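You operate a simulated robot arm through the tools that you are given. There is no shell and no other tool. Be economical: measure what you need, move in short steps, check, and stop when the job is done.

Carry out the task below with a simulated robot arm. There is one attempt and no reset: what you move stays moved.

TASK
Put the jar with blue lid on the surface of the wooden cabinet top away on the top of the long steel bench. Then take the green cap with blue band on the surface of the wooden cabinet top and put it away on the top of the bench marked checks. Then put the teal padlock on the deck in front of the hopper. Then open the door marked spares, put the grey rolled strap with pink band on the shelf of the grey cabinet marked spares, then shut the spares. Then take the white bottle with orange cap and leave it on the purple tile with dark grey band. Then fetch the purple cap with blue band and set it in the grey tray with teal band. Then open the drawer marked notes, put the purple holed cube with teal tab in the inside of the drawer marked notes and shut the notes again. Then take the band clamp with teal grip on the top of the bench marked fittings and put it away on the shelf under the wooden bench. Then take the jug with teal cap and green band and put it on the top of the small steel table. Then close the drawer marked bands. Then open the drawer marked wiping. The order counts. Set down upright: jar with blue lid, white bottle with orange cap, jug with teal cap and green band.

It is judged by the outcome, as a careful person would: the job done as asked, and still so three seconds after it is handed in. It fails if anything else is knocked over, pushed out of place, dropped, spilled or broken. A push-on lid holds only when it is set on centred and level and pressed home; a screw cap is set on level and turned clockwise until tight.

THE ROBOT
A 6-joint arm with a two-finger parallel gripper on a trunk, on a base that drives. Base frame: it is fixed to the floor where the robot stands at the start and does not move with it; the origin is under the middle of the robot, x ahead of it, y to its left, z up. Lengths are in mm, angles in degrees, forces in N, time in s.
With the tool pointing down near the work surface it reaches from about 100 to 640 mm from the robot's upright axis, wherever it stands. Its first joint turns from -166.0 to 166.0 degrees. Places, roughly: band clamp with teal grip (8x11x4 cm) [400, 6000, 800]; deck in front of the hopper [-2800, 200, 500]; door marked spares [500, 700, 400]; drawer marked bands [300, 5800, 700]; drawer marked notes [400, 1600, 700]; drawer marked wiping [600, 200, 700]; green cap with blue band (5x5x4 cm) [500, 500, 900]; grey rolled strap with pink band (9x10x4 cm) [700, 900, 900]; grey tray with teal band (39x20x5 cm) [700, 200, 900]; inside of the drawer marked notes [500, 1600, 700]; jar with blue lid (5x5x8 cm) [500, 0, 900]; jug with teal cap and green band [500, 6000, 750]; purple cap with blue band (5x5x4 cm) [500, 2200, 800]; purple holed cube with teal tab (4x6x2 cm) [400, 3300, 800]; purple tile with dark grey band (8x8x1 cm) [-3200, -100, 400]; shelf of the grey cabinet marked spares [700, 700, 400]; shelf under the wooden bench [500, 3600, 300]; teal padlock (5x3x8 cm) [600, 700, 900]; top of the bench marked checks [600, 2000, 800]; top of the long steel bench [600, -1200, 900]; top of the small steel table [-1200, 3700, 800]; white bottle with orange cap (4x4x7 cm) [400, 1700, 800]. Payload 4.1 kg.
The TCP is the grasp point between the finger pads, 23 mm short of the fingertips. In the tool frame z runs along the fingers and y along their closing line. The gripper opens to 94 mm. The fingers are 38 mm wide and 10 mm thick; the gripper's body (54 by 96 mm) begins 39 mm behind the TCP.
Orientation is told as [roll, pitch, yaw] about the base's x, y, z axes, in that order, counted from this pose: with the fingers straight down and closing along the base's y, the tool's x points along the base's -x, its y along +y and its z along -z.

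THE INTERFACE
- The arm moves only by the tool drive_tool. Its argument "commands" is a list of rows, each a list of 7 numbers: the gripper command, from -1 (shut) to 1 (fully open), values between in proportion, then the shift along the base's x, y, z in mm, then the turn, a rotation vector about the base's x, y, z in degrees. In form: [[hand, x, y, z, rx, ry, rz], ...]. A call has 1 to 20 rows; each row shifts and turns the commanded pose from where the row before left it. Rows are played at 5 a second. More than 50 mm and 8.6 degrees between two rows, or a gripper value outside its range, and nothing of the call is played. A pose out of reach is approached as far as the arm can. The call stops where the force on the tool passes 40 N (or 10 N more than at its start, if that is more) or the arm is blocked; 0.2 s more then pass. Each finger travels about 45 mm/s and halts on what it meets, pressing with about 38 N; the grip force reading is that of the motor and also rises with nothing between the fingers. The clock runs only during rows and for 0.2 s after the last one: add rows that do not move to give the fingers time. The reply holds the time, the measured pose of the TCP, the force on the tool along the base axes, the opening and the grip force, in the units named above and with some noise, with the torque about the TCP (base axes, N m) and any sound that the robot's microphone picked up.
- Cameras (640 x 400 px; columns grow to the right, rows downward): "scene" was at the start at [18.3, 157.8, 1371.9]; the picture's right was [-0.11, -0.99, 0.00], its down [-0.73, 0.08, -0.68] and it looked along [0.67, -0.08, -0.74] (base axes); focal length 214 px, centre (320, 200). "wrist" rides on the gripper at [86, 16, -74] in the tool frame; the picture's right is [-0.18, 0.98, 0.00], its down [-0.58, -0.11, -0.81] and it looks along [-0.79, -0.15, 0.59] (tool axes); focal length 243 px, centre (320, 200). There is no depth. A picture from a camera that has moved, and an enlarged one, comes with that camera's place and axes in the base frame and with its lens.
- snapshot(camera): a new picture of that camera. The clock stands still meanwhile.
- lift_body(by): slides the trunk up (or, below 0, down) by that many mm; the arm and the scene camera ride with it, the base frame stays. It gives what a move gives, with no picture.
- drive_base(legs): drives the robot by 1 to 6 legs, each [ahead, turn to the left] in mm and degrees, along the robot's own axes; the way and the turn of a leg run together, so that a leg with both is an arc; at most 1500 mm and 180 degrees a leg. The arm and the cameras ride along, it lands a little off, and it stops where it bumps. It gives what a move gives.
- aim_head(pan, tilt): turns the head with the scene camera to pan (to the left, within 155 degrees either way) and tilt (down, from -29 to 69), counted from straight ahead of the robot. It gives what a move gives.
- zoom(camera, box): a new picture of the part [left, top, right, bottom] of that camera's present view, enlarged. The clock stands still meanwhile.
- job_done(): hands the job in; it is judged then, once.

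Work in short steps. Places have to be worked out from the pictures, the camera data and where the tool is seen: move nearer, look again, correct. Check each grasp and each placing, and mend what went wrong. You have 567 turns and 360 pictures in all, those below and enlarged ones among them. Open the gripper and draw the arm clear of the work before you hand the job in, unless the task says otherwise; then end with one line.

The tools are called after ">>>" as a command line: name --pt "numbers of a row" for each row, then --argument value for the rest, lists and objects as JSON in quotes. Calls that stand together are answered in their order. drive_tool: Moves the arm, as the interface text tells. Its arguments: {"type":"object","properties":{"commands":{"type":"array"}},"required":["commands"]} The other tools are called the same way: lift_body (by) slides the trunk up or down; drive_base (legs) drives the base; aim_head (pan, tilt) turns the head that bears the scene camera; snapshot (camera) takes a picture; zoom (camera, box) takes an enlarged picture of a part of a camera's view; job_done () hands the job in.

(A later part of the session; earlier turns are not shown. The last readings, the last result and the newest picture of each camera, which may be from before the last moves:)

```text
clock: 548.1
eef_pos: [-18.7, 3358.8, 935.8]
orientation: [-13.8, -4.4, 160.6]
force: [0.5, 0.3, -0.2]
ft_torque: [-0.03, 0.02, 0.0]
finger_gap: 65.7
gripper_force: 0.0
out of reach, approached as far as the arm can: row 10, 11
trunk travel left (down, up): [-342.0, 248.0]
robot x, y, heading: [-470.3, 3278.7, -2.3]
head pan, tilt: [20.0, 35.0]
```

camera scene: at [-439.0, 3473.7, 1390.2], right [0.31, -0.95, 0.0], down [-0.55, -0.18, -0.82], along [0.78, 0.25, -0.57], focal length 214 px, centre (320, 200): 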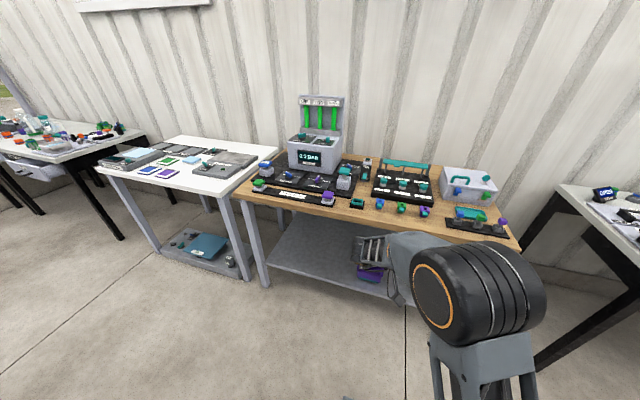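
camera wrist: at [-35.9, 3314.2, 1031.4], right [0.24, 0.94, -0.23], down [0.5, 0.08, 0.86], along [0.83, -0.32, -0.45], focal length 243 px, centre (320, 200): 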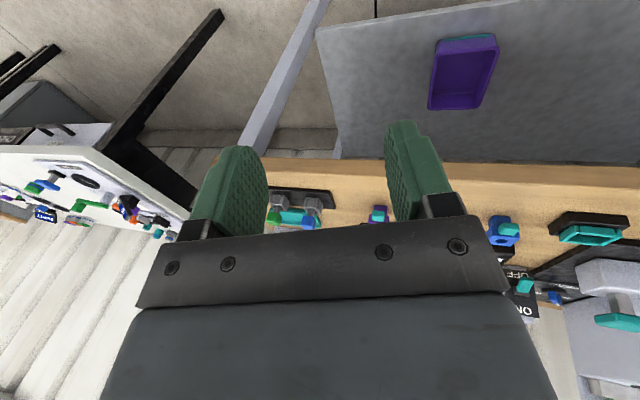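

Same limit on the other side. I'll instead go via +y to straight up, then pitch over forward in the arm's plane to down.

>>> drive_tool --pt "0.4 0 9 0 8 0 0" --pt "0.4 0 9 0 8 0 0" --pt "0.4 0 9 0 8 0 0" --pt "0.4 0 9 0 8 0 0" --pt "0.4 0 9 0 8 0 0" --pt "0.4 0 9 0 8 0 0" --pt "0.4 0 9 0 8 0 0" --pt "0.4 0 9 0 8 0 0" --pt "0.4 0 9 0 8 0 0" --pt "0.4 0 9 0 8 0 0"

>>> drive_tool --pt "0.4 0 -16 16 8 0 0" --pt "0.4 0 -16 16 8 0 0" --pt "0.4 0 -16 16 8 0 0" --pt "0.4 0 -16 16 8 0 0" --pt "0.4 0 -16 16 8 0 0" --pt "0.4 0 -16 16 8 0 0" --pt "0.4 0 -16 16 8 0 0" --pt "0.4 0 -16 16 8 0 0" --pt "0.4 0 -16 16 8 0 0" --pt "0.4 0 -16 16 8 0 0" --pt "0.4 0 -10 16 8 0 0"

```text
clock: 550.3
eef_pos: [-19.4, 3448.0, 934.9]
orientation: [-95.0, -19.9, -178.9]
force: [-0.5, -0.3, -0.3]
ft_torque: [0.04, 0.05, 0.0]
finger_gap: 65.8
gripper_force: 0.1
trunk travel left (down, up): [-342.0, 248.0]
robot x, y, heading: [-468.3, 3279.8, -2.3]
head pan, tilt: [20.0, 35.0]
```

```text
clock: 552.7
eef_pos: [60.4, 3398.2, 1247.3]
orientation: [177.3, 0.6, -160.1]
force: [-0.3, -0.4, -0.2]
ft_torque: [0.01, 0.02, 0.0]
finger_gap: 65.9
gripper_force: 0.1
out of reach, approached as far as the arm can: row 3, 4, 5, 6, 7, 8, 9
trunk travel left (down, up): [-342.0, 248.0]
robot x, y, heading: [-464.4, 3276.1, -1.9]
head pan, tilt: [20.0, 35.0]
```

Tool now points up. Recentre and pitch over: up → forward → down.

>>> drive_tool --pt "0.4 0 -34 -10 0 0 0" --pt "0.4 0 -34 -10 0 0 0" --pt "0.4 0 -34 -10 0 0 0" --pt "0.4 0 -34 -10 0 0 0"

>>> drive_tool --pt "0.4 15 0 -12 0 8 0" --pt "0.4 15 0 -12 0 8 0" --pt "0.4 15 0 -12 0 8 0" --pt "0.4 15 0 -12 0 8 0" --pt "0.4 15 0 -12 0 8 0" --pt "0.4 15 0 -12 0 8 0" --pt "0.4 15 0 -12 0 8 0" --pt "0.4 15 0 -12 0 8 0" --pt "0.4 15 0 -12 0 8 0" --pt "0.4 15 0 -12 0 8 0" --pt "0.4 10 0 -12 0 8 0"

```text
clock: 553.7
eef_pos: [79.6, 3264.5, 1239.7]
orientation: [177.4, 0.2, -160.1]
force: [-1.5, 0.2, 1.1]
ft_torque: [0.0, 0.0, 0.04]
finger_gap: 65.6
gripper_force: 0.1
out of reach, approached as far as the arm can: row 1, 2, 3, 4
trunk travel left (down, up): [-342.0, 248.0]
robot x, y, heading: [-468.3, 3280.7, -2.3]
head pan, tilt: [20.0, 35.0]
```

```text
clock: 556.1
eef_pos: [239.2, 3264.1, 1108.8]
orientation: [94.1, -70.0, -96.3]
force: [-0.1, -0.5, -0.4]
ft_torque: [0.0, 0.01, 0.0]
finger_gap: 66.0
gripper_force: 0.1
trunk travel left (down, up): [-342.0, 248.0]
robot x, y, heading: [-465.3, 3280.4, -2.3]
head pan, tilt: [20.0, 35.0]
```

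Continue pitching to down.

>>> drive_tool --pt "0.4 -5 0 -8 0 8 0" --pt "0.4 -12 0 -10 0 8 0" --pt "0.4 -12 0 -10 0 8 0" --pt "0.4 -12 0 -10 0 8 0" --pt "0.4 -12 0 -10 0 8 0" --pt "0.4 -12 0 -10 0 8 0" --pt "0.4 -12 0 -10 0 8 0" --pt "0.4 -12 0 -10 0 8 0" --pt "0.4 -12 0 -10 0 8 0" --pt "0.4 -12 0 -10 0 8 0" --pt "0.4 -12 0 -10 0 8 0"

```text
clock: 558.5
eef_pos: [124.4, 3273.7, 1007.2]
orientation: [3.7, -8.1, -19.7]
force: [0.1, 0.2, -0.4]
ft_torque: [0.01, -0.02, -0.02]
finger_gap: 65.9
gripper_force: 0.1
out of reach, approached as far as the arm can: row 3, 4
trunk travel left (down, up): [-342.0, 248.0]
robot x, y, heading: [-466.7, 3277.3, -2.1]
head pan, tilt: [20.0, 35.0]
```

Level and unyaw.

>>> drive_tool --pt "0.4 0 0 0 -0.4 4.4 0" --pt "0.4 0 0 0 -0.4 4.4 0" --pt "0.4 0 0 0 0 0 6.6" --pt "0.4 0 0 0 0 0 6.6" --pt "0.4 0 0 0 0 0 6.6"

>>> snapshot --camera "wrist"

>>> snapshot --camera "scene"

```text
clock: 559.7
eef_pos: [124.2, 3273.0, 1008.5]
orientation: [0.0, -0.3, 0.3]
force: [0.8, -0.6, 0.2]
ft_torque: [0.03, 0.01, 0.0]
finger_gap: 65.8
gripper_force: 0.0
trunk travel left (down, up): [-342.0, 248.0]
robot x, y, heading: [-468.7, 3283.0, -2.2]
head pan, tilt: [20.0, 35.0]
```

```text
202 pictures are left
camera wrist: at [37.1, 3288.9, 1083.3], right [0.18, 0.98, 0.0], down [0.58, -0.1, 0.81], along [0.8, -0.14, -0.59], focal length 243 px, centre (320, 200)
```

wrist: 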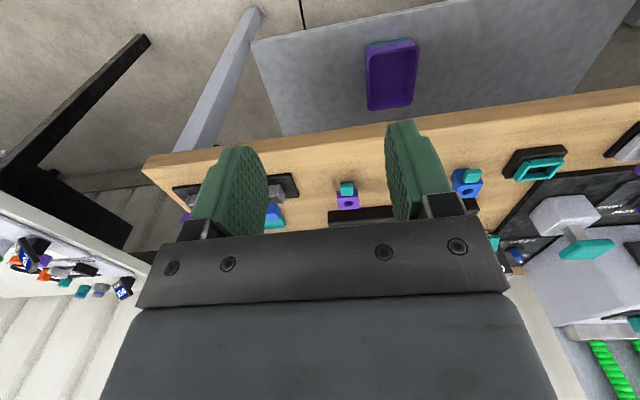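

```text
201 pictures are left
camera scene: at [-438.9, 3473.7, 1390.1], right [0.31, -0.95, 0.0], down [-0.55, -0.18, -0.82], along [0.78, 0.25, -0.57], focal length 214 px, centre (320, 200)
```

scene: 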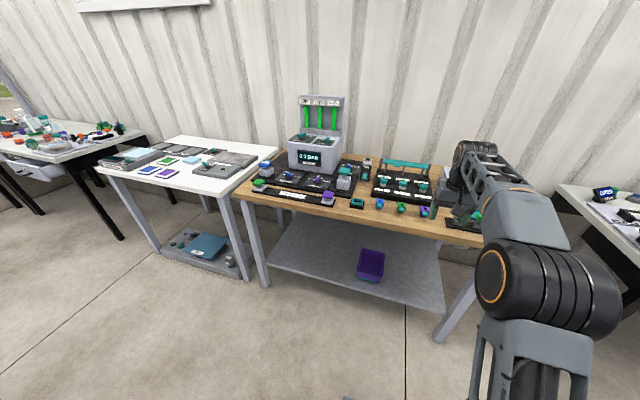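

The arm is back in its normal configuration. The purple holed cube with teal tab is near (388, 3276). Retract the tool and drive closer.

>>> drive_tool --pt "0.4 -45 0 0 0 0 0" --pt "0.4 -45 0 0 0 0 0" --pt "0.4 -45 0 10 0 0 0" --pt "0.4 -45 0 10 0 0 0"

>>> drive_base --legs '[[310, 2]]'

>>> snapshot --camera "wrist"

>>> zoom --camera "scene" --box '[320, 130, 560, 280]'

```text
clock: 560.7
eef_pos: [-53.8, 3272.9, 1029.7]
orientation: [0.0, -0.3, 0.3]
force: [0.6, 0.9, -0.2]
ft_torque: [0.02, 0.0, 0.0]
finger_gap: 65.8
gripper_force: 0.1
trunk travel left (down, up): [-342.0, 248.0]
robot x, y, heading: [-465.8, 3279.0, -2.3]
head pan, tilt: [20.0, 35.0]
```

```text
clock: 562.8
eef_pos: [256.4, 3282.6, 1030.2]
orientation: [-0.1, -0.3, 2.2]
force: [0.8, -0.2, 0.0]
ft_torque: [0.0, -0.04, 0.0]
finger_gap: 65.8
gripper_force: 0.1
trunk travel left (down, up): [-342.0, 248.0]
robot x, y, heading: [-158.4, 3272.3, -0.1]
head pan, tilt: [20.0, 35.0]
```

```text
200 pictures are left
camera wrist: at [168.4, 3294.9, 1104.6], right [0.14, 0.99, 0.0], down [0.58, -0.09, 0.81], along [0.8, -0.12, -0.59], focal length 243 px, centre (320, 200)
```

wrist: 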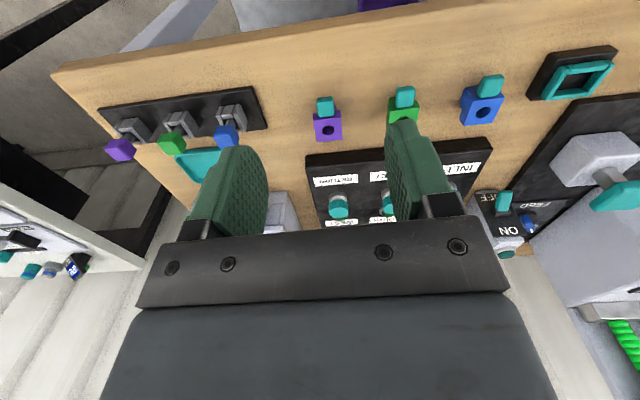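

```text
2.67 times, centred on (440, 205) of scene
camera zoom: at [-135.6, 3468.3, 1390.1], right [0.34, -0.94, 0.0], down [-0.54, -0.2, -0.82], along [0.77, 0.28, -0.57], focal length 572 px, centre (0, 187)
```

zoom: 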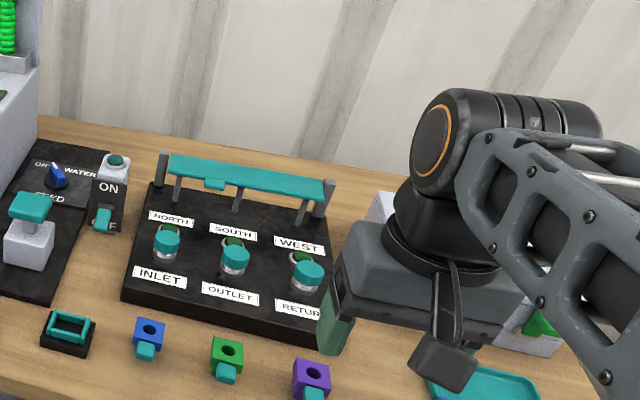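

Purple block centre ≈(366, 3276), top z≈845. Move above it.

>>> drive_tool --pt "0.3 35 -2 -20 0 0.3 -2.2" --pt "0.3 40 -2 -25 0 0 0" --pt "0.3 35 -2 -35 0 0 0" --pt "0.3 0 0 -30 0 0 0"

>>> snapshot --camera "wrist"

```text
clock: 563.8
eef_pos: [368.2, 3274.2, 920.8]
orientation: [0.0, 0.0, 0.2]
force: [0.5, 0.7, 0.5]
ft_torque: [0.01, 0.0, -0.01]
finger_gap: 61.3
gripper_force: 0.1
trunk travel left (down, up): [-342.0, 248.0]
robot x, y, heading: [-159.2, 3272.7, -0.5]
head pan, tilt: [20.0, 35.0]
```

```text
198 pictures are left
camera wrist: at [280.8, 3291.4, 994.4], right [0.18, 0.98, 0.0], down [0.58, -0.11, 0.81], along [0.79, -0.15, -0.59], focal length 243 px, centre (320, 200)
```

wrist: 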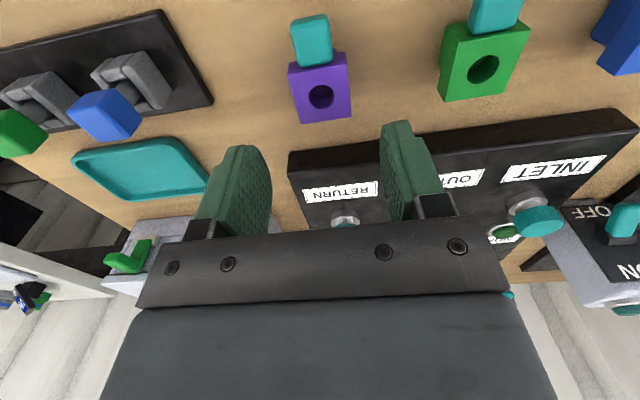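

Aligned. Descend to z≈851 and grip the block.

>>> drive_tool --pt "0.3 0 1 -40 0 0 0" --pt "0.3 0 0 -20 0 0 0" --pt "0.3 0 0 -5 0 0 0" --pt "0.3 0 0 -4 0 0 0" --pt "-1 0 0 0 0 0 0" --pt "-1 0 0 0 0 0 0" --pt "-1 0 0 0 0 0 0" --pt "-1 0 0 0 0 0 0"

>>> snapshot --camera "wrist"

```text
clock: 565.6
eef_pos: [367.2, 3276.1, 851.9]
orientation: [0.0, 0.0, 0.1]
force: [-0.3, -0.1, 0.3]
ft_torque: [-0.02, 0.02, -0.01]
finger_gap: 32.8
gripper_force: 38.1
trunk travel left (down, up): [-342.0, 248.0]
robot x, y, heading: [-158.9, 3270.9, -0.1]
head pan, tilt: [20.0, 35.0]
```

```text
197 pictures are left
camera wrist: at [279.9, 3292.6, 925.7], right [0.18, 0.98, 0.0], down [0.58, -0.11, 0.81], along [0.79, -0.15, -0.59], focal length 243 px, centre (320, 200)
```

wrist: 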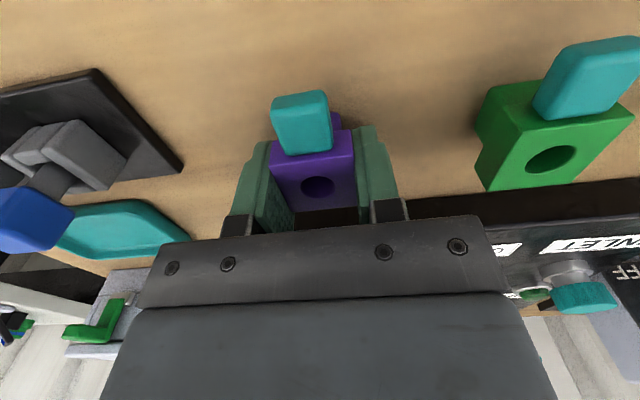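

Gripped (33 mm). Lift and retract.

>>> drive_tool --pt "-1 0 0 30 0 0 0" --pt "-1 0 0 45 0 0 0" --pt "-1 0 0 45 0 0 0" --pt "-1 0 0 40 0 0 0" --pt "-1 -40 0 20 0 0 0" --pt "-1 -45 0 0 0 0 0" --pt "-1 -45 0 0 0 0 0"

>>> snapshot --camera "wrist"

```text
clock: 567.2
eef_pos: [237.3, 3276.2, 1029.5]
orientation: [0.0, 0.0, 0.1]
force: [0.1, 0.0, -0.6]
ft_torque: [0.02, 0.0, 0.02]
finger_gap: 32.9
gripper_force: 37.9
trunk travel left (down, up): [-342.0, 248.0]
robot x, y, heading: [-158.9, 3268.3, -0.2]
head pan, tilt: [20.0, 35.0]
```

```text
196 pictures are left
camera wrist: at [149.5, 3291.8, 1103.8], right [0.18, 0.98, 0.0], down [0.58, -0.11, 0.81], along [0.79, -0.15, -0.59], focal length 243 px, centre (320, 200)
```

wrist: 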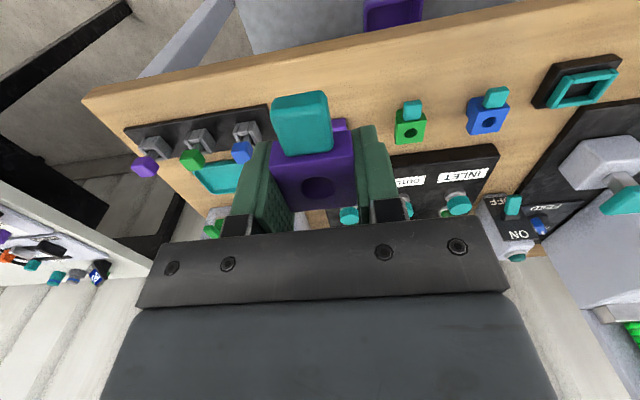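

Drive back to the open notes drawer.

>>> drive_base --legs '[[-300, 0], [0, -90], [840, 0], [830, 0], [0, 90]]'

>>> aim_head --pan 10 --tilt 40

>>> snapshot --camera "scene"

```text
clock: 585.1
eef_pos: [-144.3, 1562.2, 1029.0]
orientation: [0.0, 0.0, -3.8]
force: [-0.9, 0.4, -0.7]
ft_torque: [-0.01, -0.02, 0.01]
finger_gap: 33.0
gripper_force: 38.5
trunk travel left (down, up): [-342.0, 248.0]
robot x, y, heading: [-539.4, 1589.2, -4.1]
head pan, tilt: [20.0, 35.0]
```

```text
clock: 585.8
eef_pos: [-144.1, 1562.3, 1028.7]
orientation: [0.1, 0.0, -3.8]
force: [0.2, 0.8, -0.5]
ft_torque: [0.01, 0.0, 0.0]
finger_gap: 32.8
gripper_force: 38.2
trunk travel left (down, up): [-342.0, 248.0]
robot x, y, heading: [-537.5, 1585.5, -3.9]
head pan, tilt: [10.0, 40.0]
```

```text
195 pictures are left
camera scene: at [-502.4, 1765.2, 1382.6], right [0.1, -0.99, 0.0], down [-0.64, -0.07, -0.77], along [0.76, 0.08, -0.64], focal length 214 px, centre (320, 200)
```

scene: 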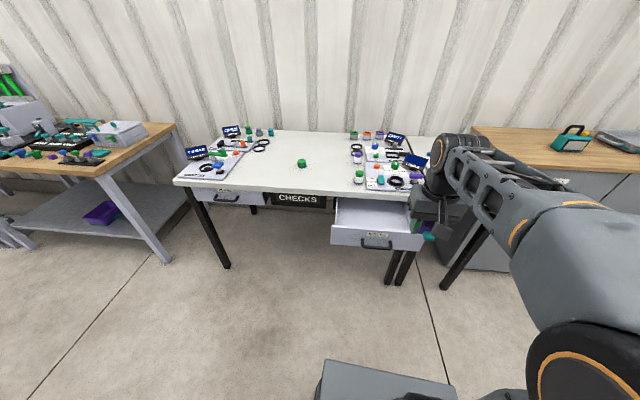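

Drive ahead and look into the drawer from the wrist.

>>> drive_base --legs '[[180, 4]]'

>>> snapshot --camera "wrist"

>>> zoom --camera "scene" --box '[300, 170, 480, 290]'

```text
clock: 587.3
eef_pos: [36.0, 1584.0, 1028.4]
orientation: [0.0, 0.0, 0.1]
force: [-0.1, -0.2, -0.4]
ft_torque: [0.02, -0.03, 0.01]
finger_gap: 33.0
gripper_force: 37.9
trunk travel left (down, up): [-342.0, 248.0]
robot x, y, heading: [-361.1, 1581.4, -0.1]
head pan, tilt: [10.0, 40.0]
```

```text
194 pictures are left
camera wrist: at [-50.9, 1599.3, 1103.9], right [0.18, 0.98, 0.0], down [0.58, -0.11, 0.81], along [0.79, -0.15, -0.59], focal length 243 px, centre (320, 200)
```

wrist: 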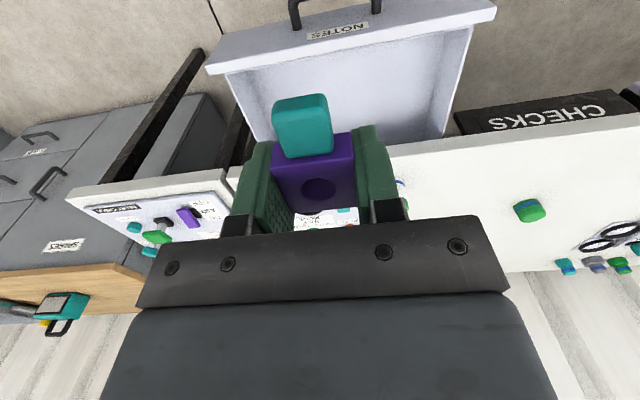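

```text
3.33 times, centred on (390, 230) of scene
camera zoom: at [-335.3, 1760.6, 1382.6], right [0.17, -0.99, 0.0], down [-0.63, -0.11, -0.77], along [0.75, 0.13, -0.64], focal length 715 px, centre (87, 100)
```

zoom: 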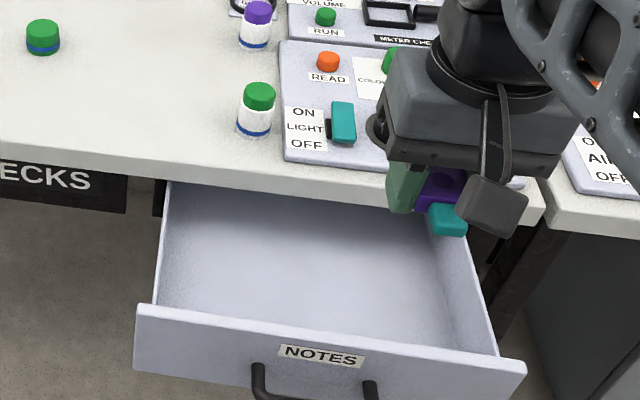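

Drawer opening spans x≈80–245, y≈1445–1755. To keep the camera clear of the drawer front I yaw the tool 90°, centre at (165, 1600), then lower.

>>> drive_tool --pt "-1 12 1.5 0 0 0 8.2" --pt "-1 12 1.5 0 0 0 8.2" --pt "-1 12 1.5 0 0 0 8.2" --pt "-1 12 1.5 0 0 0 8.2" --pt "-1 12 1.5 0 0 0 8.2" --pt "-1 12 1.5 0 0 0 8.2" --pt "-1 12 1.5 0 0 0 8.2" --pt "-1 12 1.5 0 0 0 8.2" --pt "-1 12 1.5 0 0 0 8.2" --pt "-1 12 1.5 0 0 0 8.2" --pt "-1 8 1.5 0 0 0 8"

>>> lift_body --by -190

>>> snapshot --camera "wrist"

>>> snapshot --camera "scene"

```text
clock: 589.7
eef_pos: [163.6, 1599.5, 1029.3]
orientation: [0.0, 0.1, 90.1]
force: [0.9, -0.8, -0.2]
ft_torque: [-0.01, 0.0, 0.02]
finger_gap: 32.8
gripper_force: 38.1
trunk travel left (down, up): [-342.0, 248.0]
robot x, y, heading: [-357.9, 1578.1, -0.2]
head pan, tilt: [10.0, 40.0]
```

```text
clock: 591.8
eef_pos: [164.4, 1598.8, 839.8]
orientation: [0.0, 0.1, 90.1]
force: [0.0, -0.1, 0.2]
ft_torque: [0.02, -0.01, -0.01]
finger_gap: 32.6
gripper_force: 38.2
trunk travel left (down, up): [-152.0, 438.0]
robot x, y, heading: [-362.9, 1576.5, -0.4]
head pan, tilt: [10.0, 40.0]
```

```text
192 pictures are left
camera wrist: at [147.0, 1513.1, 914.7], right [-0.98, 0.18, 0.0], down [0.11, 0.58, 0.81], along [0.15, 0.79, -0.59], focal length 243 px, centre (320, 200)
```

wrist: 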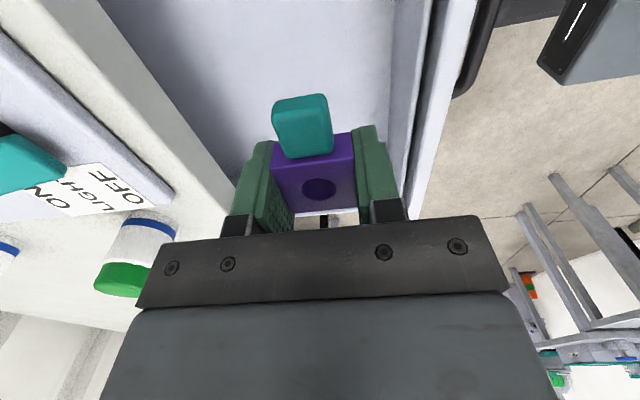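

```text
191 pictures are left
camera scene: at [-335.2, 1760.6, 1192.6], right [0.17, -0.99, 0.0], down [-0.63, -0.11, -0.77], along [0.75, 0.13, -0.64], focal length 214 px, centre (320, 200)
```

scene: 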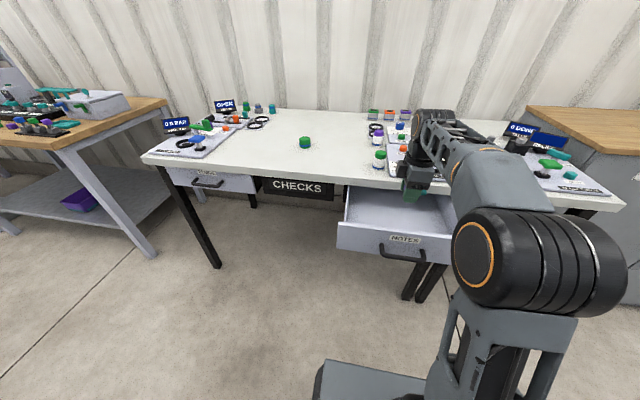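

Shift to x≈172 to centre between drawer front and table edge, and lower slowly.

>>> drive_tool --pt "-1 8 0 -30 0 0 0" --pt "-1 0 0 -30 0 0 0" --pt "-1 0 0 -20 0 0 0" --pt "-1 0 0 -10 0 0 0"

>>> snapshot --camera "wrist"

>>> zoom --camera "scene" --box '[330, 130, 490, 270]'

```text
clock: 592.8
eef_pos: [171.9, 1598.9, 749.4]
orientation: [-0.1, 0.0, 90.1]
force: [-0.7, 0.8, 0.0]
ft_torque: [0.01, 0.02, 0.02]
finger_gap: 32.7
gripper_force: 38.4
trunk travel left (down, up): [-152.0, 438.0]
robot x, y, heading: [-357.8, 1581.3, -0.1]
head pan, tilt: [10.0, 40.0]
```

```text
190 pictures are left
camera wrist: at [155.3, 1513.1, 824.2], right [-0.98, 0.18, 0.0], down [0.11, 0.58, 0.81], along [0.15, 0.79, -0.59], focal length 243 px, centre (320, 200)
```

wrist: 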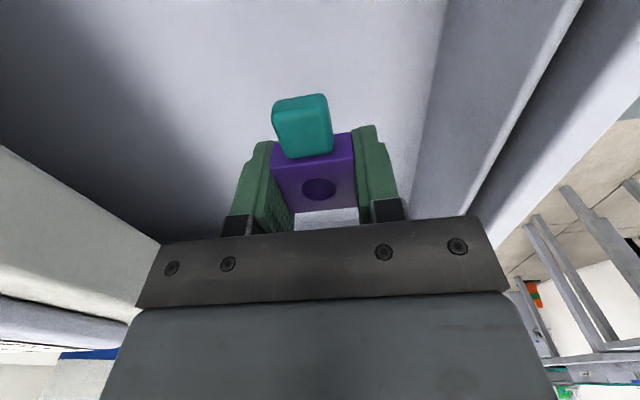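

```text
2.86 times, centred on (410, 200) of scene
camera zoom: at [-335.2, 1760.6, 1192.6], right [0.17, -0.99, 0.0], down [-0.63, -0.11, -0.77], along [0.75, 0.13, -0.64], focal length 613 px, centre (63, 200)
```

zoom: 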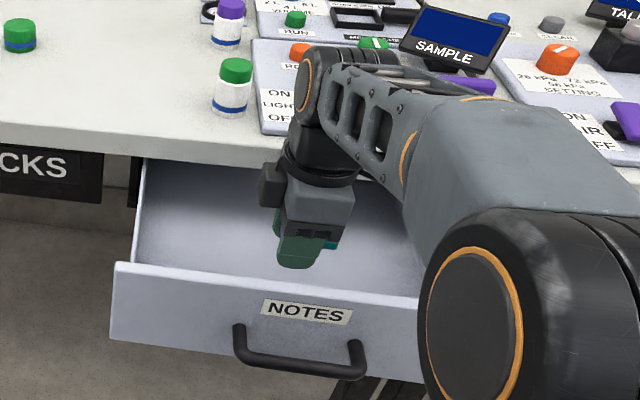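

Clear on both sides. Continue down slowly to contact.

>>> drive_tool --pt "-1 2 0 -6 0 0 0" --pt "-1 0 0 -5 0 0 0" --pt "-1 0 0 -5 0 0 0" --pt "-1 0 0 -4 0 0 0" --pt "-1 0 0 -4 0 0 0" --pt "-1 0 0 -3 0 0 0"

>>> snapshot --camera "wrist"

```text
clock: 594.2
eef_pos: [173.3, 1599.2, 722.0]
orientation: [0.0, 0.0, 90.1]
force: [0.5, 1.2, 0.1]
ft_torque: [0.01, -0.01, 0.02]
finger_gap: 32.9
gripper_force: 37.7
trunk travel left (down, up): [-152.0, 438.0]
robot x, y, heading: [-359.9, 1581.7, -0.1]
head pan, tilt: [10.0, 40.0]
```

```text
188 pictures are left
camera wrist: at [157.6, 1512.9, 796.8], right [-0.98, 0.18, 0.0], down [0.11, 0.58, 0.81], along [0.15, 0.79, -0.59], focal length 243 px, centre (320, 200)
```

wrist: 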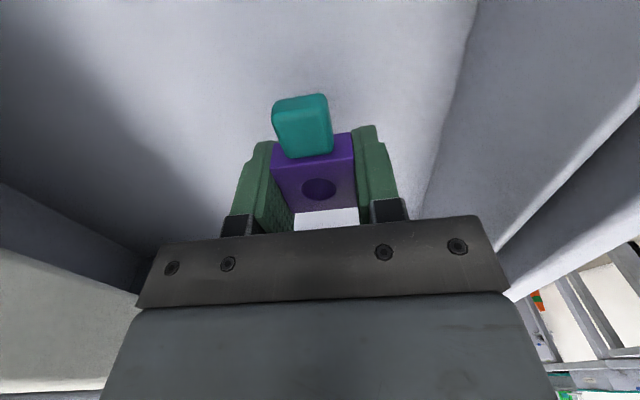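

>>> drive_tool --pt "-1 0 0 -3 0 0 0" --pt "-1 0 0 -3 0 0 0" --pt "-1 0 0 -3 0 0 0" --pt "-1 0 0 -3 0 0 0"

>>> snapshot --camera "wrist"

```text
clock: 595.2
eef_pos: [174.3, 1599.4, 710.2]
orientation: [0.0, -0.1, 90.1]
force: [-0.8, -0.2, -0.1]
ft_torque: [0.01, -0.03, -0.04]
finger_gap: 32.8
gripper_force: 37.7
trunk travel left (down, up): [-152.0, 438.0]
robot x, y, heading: [-360.6, 1579.9, -0.2]
head pan, tilt: [10.0, 40.0]
```

```text
187 pictures are left
camera wrist: at [157.5, 1512.5, 785.2], right [-0.98, 0.18, 0.0], down [0.11, 0.58, 0.81], along [0.15, 0.79, -0.59], focal length 243 px, centre (320, 200)
```

wrist: 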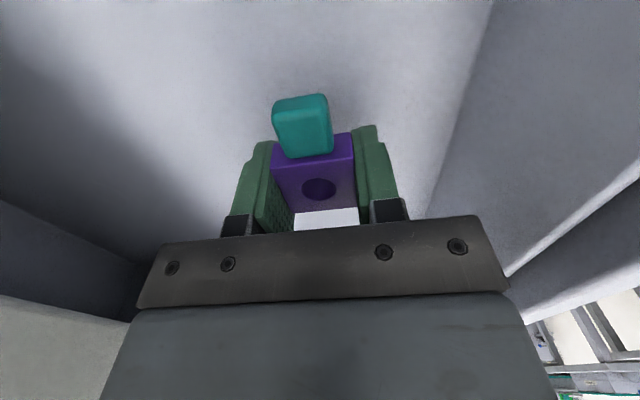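

>>> drive_tool --pt "-1 0 0 -3 0 0 0" --pt "-1 0 0 -3 0 0 0" --pt "-1 0 0 -3 0 0 0"

```text
clock: 596.0
eef_pos: [173.4, 1599.2, 701.5]
orientation: [-0.1, 0.0, 90.1]
force: [-0.5, 0.7, -0.9]
ft_torque: [0.0, 0.01, -0.03]
finger_gap: 32.9
gripper_force: 37.6
trunk travel left (down, up): [-152.0, 438.0]
robot x, y, heading: [-359.7, 1581.0, -0.0]
head pan, tilt: [10.0, 40.0]
```

>>> drive_tool --pt "-1 0 0 -3 0 0 0" --pt "-1 0 0 -3 0 0 0"

>>> snapshot --camera "wrist"

>>> zoom --camera "scene" --box '[330, 130, 490, 270]'

```text
clock: 596.6
eef_pos: [174.0, 1598.3, 694.7]
orientation: [0.0, 0.0, 90.2]
force: [0.2, -0.5, 0.0]
ft_torque: [-0.02, -0.04, 0.02]
finger_gap: 32.9
gripper_force: 38.0
trunk travel left (down, up): [-152.0, 438.0]
robot x, y, heading: [-361.8, 1579.6, 0.0]
head pan, tilt: [10.0, 40.0]
```

```text
186 pictures are left
camera wrist: at [156.9, 1512.6, 770.3], right [-0.98, 0.18, 0.0], down [0.11, 0.58, 0.81], along [0.15, 0.79, -0.59], focal length 243 px, centre (320, 200)
```

wrist: 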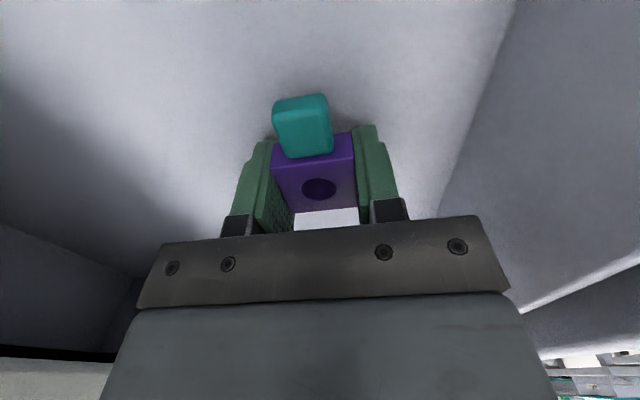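

```text
2.86 times, centred on (410, 200) of scene
camera zoom: at [-335.2, 1760.6, 1192.6], right [0.17, -0.99, 0.0], down [-0.63, -0.11, -0.77], along [0.75, 0.13, -0.64], focal length 613 px, centre (63, 200)
```

zoom: 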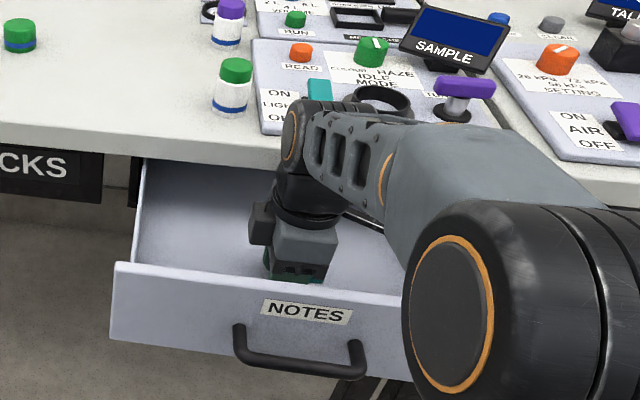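

Nearly on the floor. A few more 2 mm steps, then release.

>>> drive_tool --pt "-1 0 0 -2 0 0 0" --pt "-1 0 0 -2 0 0 0" --pt "-1 0 0 -2 0 0 0" --pt "-1 0 0 -2 0 0 0"

```text
clock: 597.6
eef_pos: [174.8, 1598.3, 695.0]
orientation: [-0.7, -0.1, 90.1]
force: [0.8, -1.5, 15.8]
ft_torque: [-0.02, 0.34, 0.01]
finger_gap: 32.5
gripper_force: 37.9
trunk travel left (down, up): [-152.0, 438.0]
robot x, y, heading: [-357.2, 1581.6, -0.2]
head pan, tilt: [10.0, 40.0]
stopped in row 4: the force on the tool passed its limit at 43 N (the readings are from after the stop); the commanded pose is now the measured one
```

Contact with the floor. Release and rise.

>>> drive_tool --pt "-1 0 0 1 0.7 0 0" --pt "0.1 0 0 0 0 0 0" --pt "0.1 0 0 0 0 0 0" --pt "0.1 0 0 0 0 0 0" --pt "0.1 0 0 20 0 0 0" --pt "0.1 0 0 40 0 0 0" --pt "0.1 0 0 45 0 0 0" --pt "0.1 0 0 40 0 0 0"

>>> snapshot --camera "wrist"

```text
clock: 599.4
eef_pos: [174.2, 1598.0, 835.3]
orientation: [-0.4, -0.8, 90.1]
force: [0.3, -1.2, 0.1]
ft_torque: [0.0, 0.0, 0.01]
finger_gap: 51.6
gripper_force: 0.1
trunk travel left (down, up): [-152.0, 438.0]
robot x, y, heading: [-357.0, 1581.3, -0.1]
head pan, tilt: [10.0, 40.0]
```

```text
184 pictures are left
camera wrist: at [156.7, 1512.1, 909.9], right [-0.98, 0.18, -0.01], down [0.1, 0.57, 0.81], along [0.15, 0.8, -0.58], focal length 243 px, centre (320, 200)
```

wrist: 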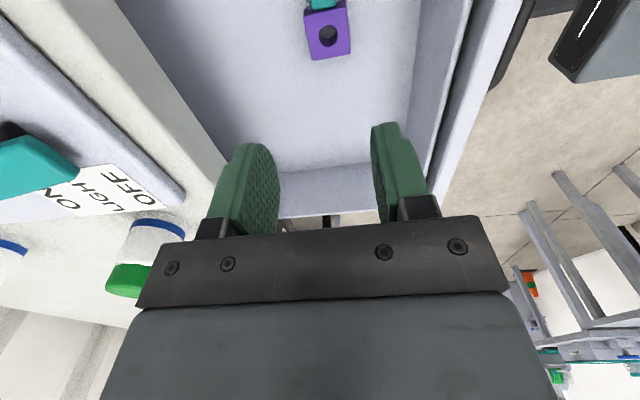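

Block lies in the drawer. Raise, retract, unyaw, and back the base for closing.

>>> drive_tool --pt "-1 0 0 40 0 0 0" --pt "-1 -20 0 20 0 0 -8.2" --pt "-1 -20 0 0 0 0 -8.2" --pt "-1 -20 0 0 0 0 -8.2" --pt "-1 -15 0 0 0 0 -8.2" --pt "-1 -10 0 0 0 0 -8.2" --pt "-1 -10 0 0 0 0 -8.2" --pt "-1 -10 0 0 0 0 -8.2" --pt "-1 0 0 0 0 0 -8.2" --pt "-1 0 0 0 0 0 -8.2" --pt "-1 0 0 0 0 0 -8.2" --pt "-1 0 0 0 0 0 -8.2"

>>> drive_base --legs '[[-200, 0]]'

```text
clock: 602.0
eef_pos: [69.1, 1599.5, 898.4]
orientation: [-0.5, -0.8, -0.2]
force: [0.0, -0.1, 0.3]
ft_torque: [0.03, 0.03, -0.02]
finger_gap: 0.0
gripper_force: 37.7
trunk travel left (down, up): [-152.0, 438.0]
robot x, y, heading: [-356.9, 1578.9, -0.4]
head pan, tilt: [10.0, 40.0]
```

```text
clock: 603.6
eef_pos: [-128.5, 1600.3, 898.1]
orientation: [-0.5, -0.7, 0.0]
force: [0.6, 0.0, 0.3]
ft_torque: [-0.01, 0.01, 0.0]
finger_gap: 0.0
gripper_force: 37.7
trunk travel left (down, up): [-152.0, 438.0]
robot x, y, heading: [-557.0, 1578.4, -0.2]
head pan, tilt: [10.0, 40.0]
```

Pitch the closed gripper to horizontal in front of the drawer.

>>> drive_tool --pt "-1 10 0 -14 0 -8.2 0" --pt "-1 10 0 -14 0 -8.2 0" --pt "-1 10 0 -14 0 -8.2 0" --pt "-1 10 0 -14 0 -8.2 0" --pt "-1 10 0 -14 0 -8.2 0" --pt "-1 10 0 -14 0 -8.2 0" --pt "-1 10 0 -14 0 -8.2 0" --pt "-1 10 0 -14 0 -8.2 0" --pt "-1 10 0 -14 0 -8.2 0" --pt "-1 10 0 -14 0 -8.2 0" --pt "-1 10 0 -12 0 -6 0"

>>> snapshot --camera "wrist"

>>> snapshot --camera "scene"

```text
clock: 606.0
eef_pos: [-33.6, 1584.2, 761.7]
orientation: [-6.7, -77.9, 0.9]
force: [-1.2, 0.4, 0.2]
ft_torque: [0.03, 0.01, -0.03]
finger_gap: 0.0
gripper_force: 37.5
out of reach, approached as far as the arm can: row 7, 8, 9
trunk travel left (down, up): [-152.0, 438.0]
robot x, y, heading: [-559.6, 1581.6, 0.0]
head pan, tilt: [10.0, 40.0]
```

```text
183 pictures are left
camera wrist: at [-123.5, 1607.4, 691.9], right [0.13, 0.98, 0.16], down [-0.67, -0.03, 0.74], along [0.73, -0.2, 0.66], focal length 243 px, centre (320, 200)
```

wrist: 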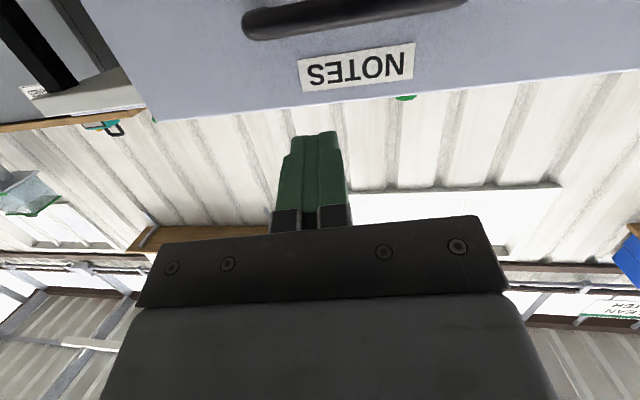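

```text
182 pictures are left
camera scene: at [-534.3, 1760.9, 1192.6], right [0.17, -0.98, 0.0], down [-0.63, -0.11, -0.77], along [0.75, 0.13, -0.64], focal length 214 px, centre (320, 200)
```

scene: 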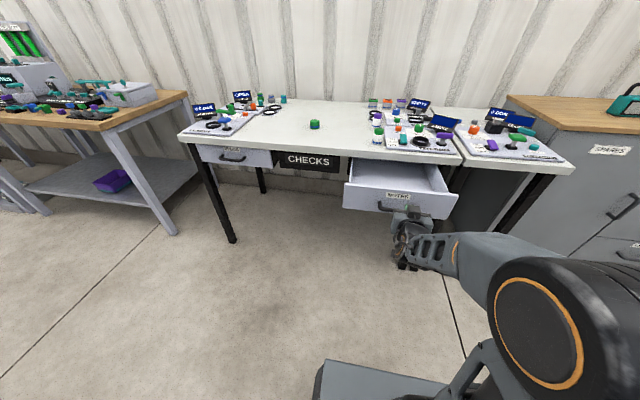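

Drawer face spans z≈683–764, handle at 707. Aim the fist at z≈741 and straighten.

>>> drive_tool --pt "-1 18 8 -10 0 -6 0" --pt "-1 18 8 -10 0 -5 0"

>>> snapshot --camera "wrist"

```text
clock: 606.6
eef_pos: [2.0, 1604.1, 742.2]
orientation: [-14.4, -88.8, 8.3]
force: [-0.7, -0.6, 0.0]
ft_torque: [-0.01, -0.01, 0.02]
finger_gap: 0.2
gripper_force: 38.2
out of reach, approached as far as the arm can: row 2
trunk travel left (down, up): [-152.0, 438.0]
robot x, y, heading: [-559.8, 1578.4, -0.1]
head pan, tilt: [10.0, 40.0]
```

```text
181 pictures are left
camera wrist: at [-72.7, 1627.3, 657.1], right [0.11, 0.98, 0.18], down [-0.8, -0.02, 0.6], along [0.59, -0.21, 0.78], focal length 243 px, centre (320, 200)
```

wrist: 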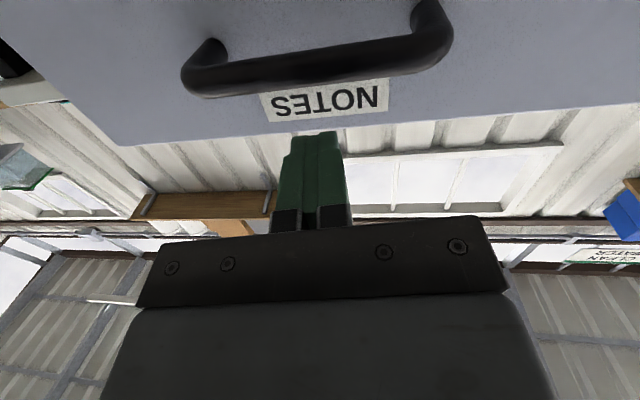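

The fist is aligned between handle and top edge. Drive forward 230 mm to push.

>>> drive_base --legs '[[220, 0]]'

>>> snapshot --camera "scene"

```text
clock: 608.3
eef_pos: [218.2, 1600.5, 742.0]
orientation: [-14.9, -88.7, 8.3]
force: [0.2, 0.0, 0.0]
ft_torque: [0.01, -0.02, 0.04]
finger_gap: 0.1
gripper_force: 37.7
trunk travel left (down, up): [-152.0, 438.0]
robot x, y, heading: [-342.1, 1580.8, -0.1]
head pan, tilt: [10.0, 40.0]
```

```text
180 pictures are left
camera scene: at [-317.0, 1760.4, 1192.6], right [0.17, -0.99, 0.0], down [-0.63, -0.11, -0.77], along [0.75, 0.13, -0.64], focal length 214 px, centre (320, 200)
```

scene: 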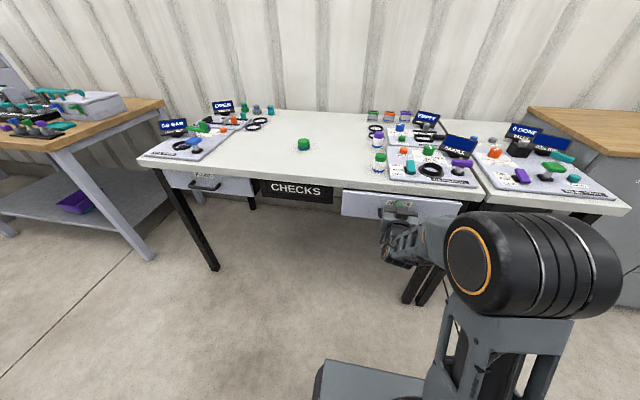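

Almost closed; push with the arm until firm.

>>> drive_tool --pt "-1 10 0 0 0 0 0" --pt "-1 10 0 0 0 0 0" --pt "-1 8 0 0 0 0 0" --pt "-1 8 0 0 0 0 0" --pt "-1 6 0 0 0 0 0" --pt "-1 6 0 0 0 0 0"

>>> zoom --camera "scene" --box '[240, 150, 480, 250]'

```text
clock: 609.8
eef_pos: [262.9, 1602.1, 741.7]
orientation: [-16.1, -88.7, 9.6]
force: [-23.9, -1.1, 6.2]
ft_torque: [0.02, -0.59, 0.14]
finger_gap: 0.0
gripper_force: 38.2
trunk travel left (down, up): [-152.0, 438.0]
robot x, y, heading: [-337.1, 1578.1, -0.3]
head pan, tilt: [10.0, 40.0]
stopped in row 6: the force on the tool passed its limit at 43 N (the readings are from after the stop); the commanded pose is now the measured one
```

```text
2.67 times, centred on (360, 200) of scene
camera zoom: at [-320.3, 1760.4, 1192.8], right [0.17, -0.99, 0.0], down [-0.63, -0.11, -0.77], along [0.76, 0.13, -0.64], focal length 572 px, centre (213, 200)
```

zoom: 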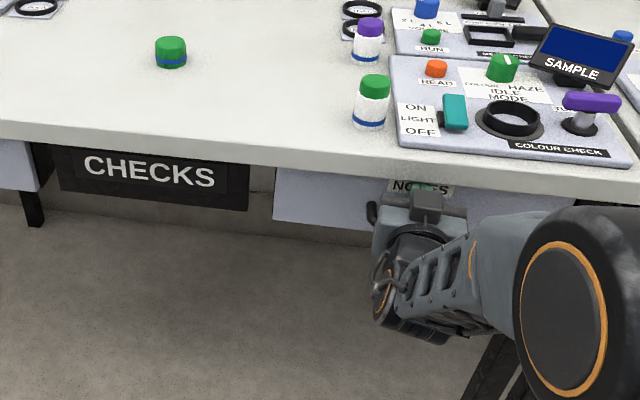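

Drawer shut firmly. Back off and pitch the tool back down.

>>> drive_base --legs '[[-250, 0]]'

>>> drive_tool --pt "-1 -8 0 12 0 8.2 0" --pt "-1 -8 0 12 0 8.2 0" --pt "-1 -8 0 12 0 8.2 0" --pt "-1 -8 0 12 0 8.2 0" --pt "-1 -8 0 12 0 8.2 0" --pt "-1 -8 0 12 0 8.2 0" --pt "-1 -8 0 12 0 8.2 0" --pt "-1 -8 0 12 0 8.2 0" --pt "-1 -8 0 12 0 8.2 0" --pt "-1 -8 0 12 0 8.2 0" --pt "-1 -8 0 12 0 7 0"

>>> snapshot --camera "scene"

```text
clock: 611.6
eef_pos: [16.5, 1602.0, 740.0]
orientation: [-14.1, -88.5, 7.5]
force: [0.7, -0.6, 0.0]
ft_torque: [-0.03, -0.04, 0.0]
finger_gap: 0.1
gripper_force: 37.5
trunk travel left (down, up): [-152.0, 438.0]
robot x, y, heading: [-589.4, 1584.1, -0.4]
head pan, tilt: [10.0, 40.0]
```

```text
clock: 614.0
eef_pos: [-72.6, 1602.8, 872.0]
orientation: [-6.4, 0.7, 0.1]
force: [-0.8, 0.2, 0.4]
ft_torque: [-0.01, -0.01, 0.01]
finger_gap: 0.1
gripper_force: 37.7
trunk travel left (down, up): [-152.0, 438.0]
robot x, y, heading: [-586.7, 1579.7, -0.2]
head pan, tilt: [10.0, 40.0]
```

```text
178 pictures are left
camera scene: at [-565.6, 1761.3, 1192.6], right [0.17, -0.99, 0.0], down [-0.63, -0.11, -0.77], along [0.76, 0.13, -0.64], focal length 214 px, centre (320, 200)
```

scene: 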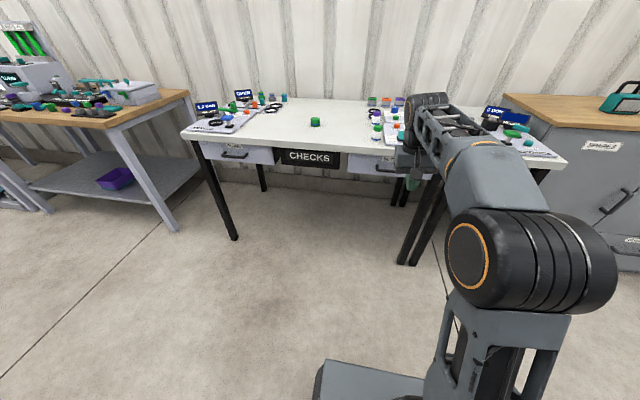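

Drawer shut. Level the tool, raise the trunk, and drive to the fittings bench near y≈6000.

>>> drive_tool --pt "-1 0 0 0 6.4 -0.7 0" --pt "0.6 -45 0 20 0 0 0" --pt "0.6 -45 0 20 0 0 0"

>>> lift_body --by 190

>>> drive_base --legs '[[0, 84], [1350, 0], [0, 6]]'

>>> aim_head --pan -25 --tilt 25

>>> snapshot --camera "scene"

```text
clock: 614.8
eef_pos: [-161.0, 1603.4, 911.6]
orientation: [-0.3, -0.1, 0.2]
force: [0.6, 0.0, -0.6]
ft_torque: [0.03, 0.03, 0.0]
finger_gap: 50.6
gripper_force: 0.1
trunk travel left (down, up): [-152.0, 438.0]
robot x, y, heading: [-589.4, 1579.7, -0.3]
head pan, tilt: [10.0, 40.0]
```

```text
clock: 616.9
eef_pos: [-162.1, 1603.5, 1100.8]
orientation: [-0.2, -0.2, 0.1]
force: [0.6, 0.0, 0.1]
ft_torque: [0.01, 0.0, -0.01]
finger_gap: 75.2
gripper_force: 0.1
trunk travel left (down, up): [-342.0, 248.0]
robot x, y, heading: [-594.4, 1578.9, -0.5]
head pan, tilt: [10.0, 40.0]
```

```text
clock: 628.0
eef_pos: [-526.3, 3388.9, 1102.0]
orientation: [-0.3, -0.2, 92.2]
force: [0.1, -0.1, 0.5]
ft_torque: [0.01, -0.02, 0.01]
finger_gap: 75.2
gripper_force: 0.0
trunk travel left (down, up): [-342.0, 248.0]
robot x, y, heading: [-489.7, 2961.4, 92.2]
head pan, tilt: [10.0, 40.0]
```

```text
clock: 629.0
eef_pos: [-525.4, 3388.2, 1101.7]
orientation: [-0.2, -0.3, 92.3]
force: [-0.3, 0.6, 0.5]
ft_torque: [0.0, -0.01, -0.01]
finger_gap: 75.3
gripper_force: 0.0
trunk travel left (down, up): [-342.0, 248.0]
robot x, y, heading: [-488.5, 2961.2, 91.7]
head pan, tilt: [-25.0, 25.0]
```

```text
177 pictures are left
camera scene: at [-616.7, 2981.4, 1405.9], right [0.92, -0.39, 0.0], down [-0.17, -0.39, -0.91], along [0.36, 0.83, -0.42], focal length 214 px, centre (320, 200)
```

scene: 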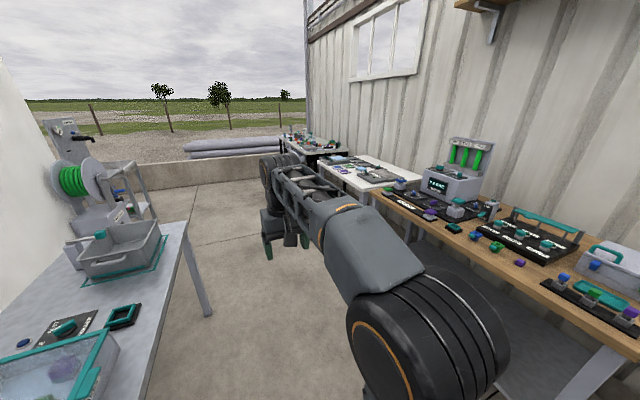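

Path ahead is clear. Continue to y≈5950.

>>> drive_base --legs '[[0, -2.5], [1500, 0], [1450, 0], [0, -90]]'

>>> aim_head --pan 10 --tilt 35

>>> snapshot --camera "scene"

```text
clock: 647.4
eef_pos: [-33.0, 5922.6, 1101.5]
orientation: [-0.2, -0.1, -0.9]
force: [0.6, -0.4, 0.2]
ft_torque: [-0.01, 0.02, 0.0]
finger_gap: 75.1
gripper_force: 0.1
trunk travel left (down, up): [-342.0, 248.0]
robot x, y, heading: [-460.5, 5904.9, -1.5]
head pan, tilt: [-25.0, 25.0]
```

```text
clock: 648.4
eef_pos: [-32.9, 5922.1, 1101.7]
orientation: [-0.2, -0.2, -0.8]
force: [-0.2, 1.4, 0.7]
ft_torque: [0.0, -0.03, -0.02]
finger_gap: 75.1
gripper_force: 0.0
trunk travel left (down, up): [-342.0, 248.0]
robot x, y, heading: [-459.3, 5909.2, -1.2]
head pan, tilt: [10.0, 35.0]
```

```text
176 pictures are left
camera scene: at [-430.4, 6088.7, 1390.2], right [0.15, -0.99, 0.0], down [-0.57, -0.09, -0.82], along [0.81, 0.12, -0.57], focal length 214 px, centre (320, 200)
```

scene: 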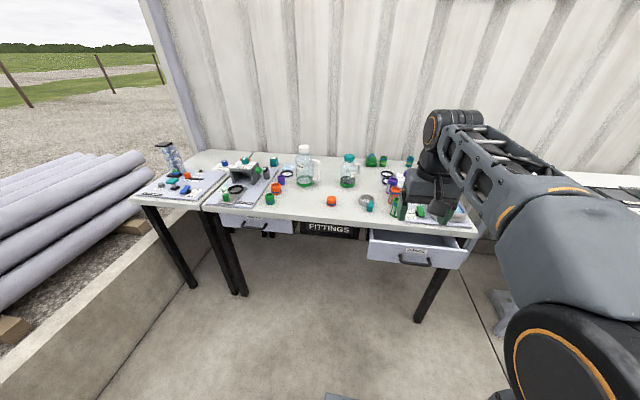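

The fittings bench, an open drawer (bands) and the jugs are in view. Zoom in.

>>> zoom --camera "scene" --box '[260, 130, 420, 230]'

```text
4.00 times, centred on (340, 180) of scene
camera zoom: at [-430.4, 6088.7, 1390.2], right [0.15, -0.99, 0.0], down [-0.57, -0.09, -0.82], along [0.81, 0.12, -0.57], focal length 858 px, centre (240, 280)
```

zoom: 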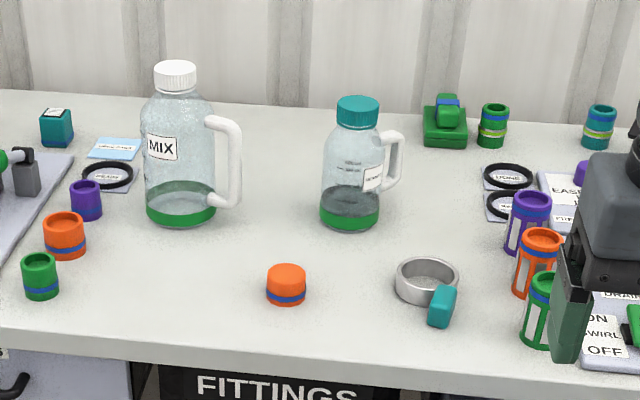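

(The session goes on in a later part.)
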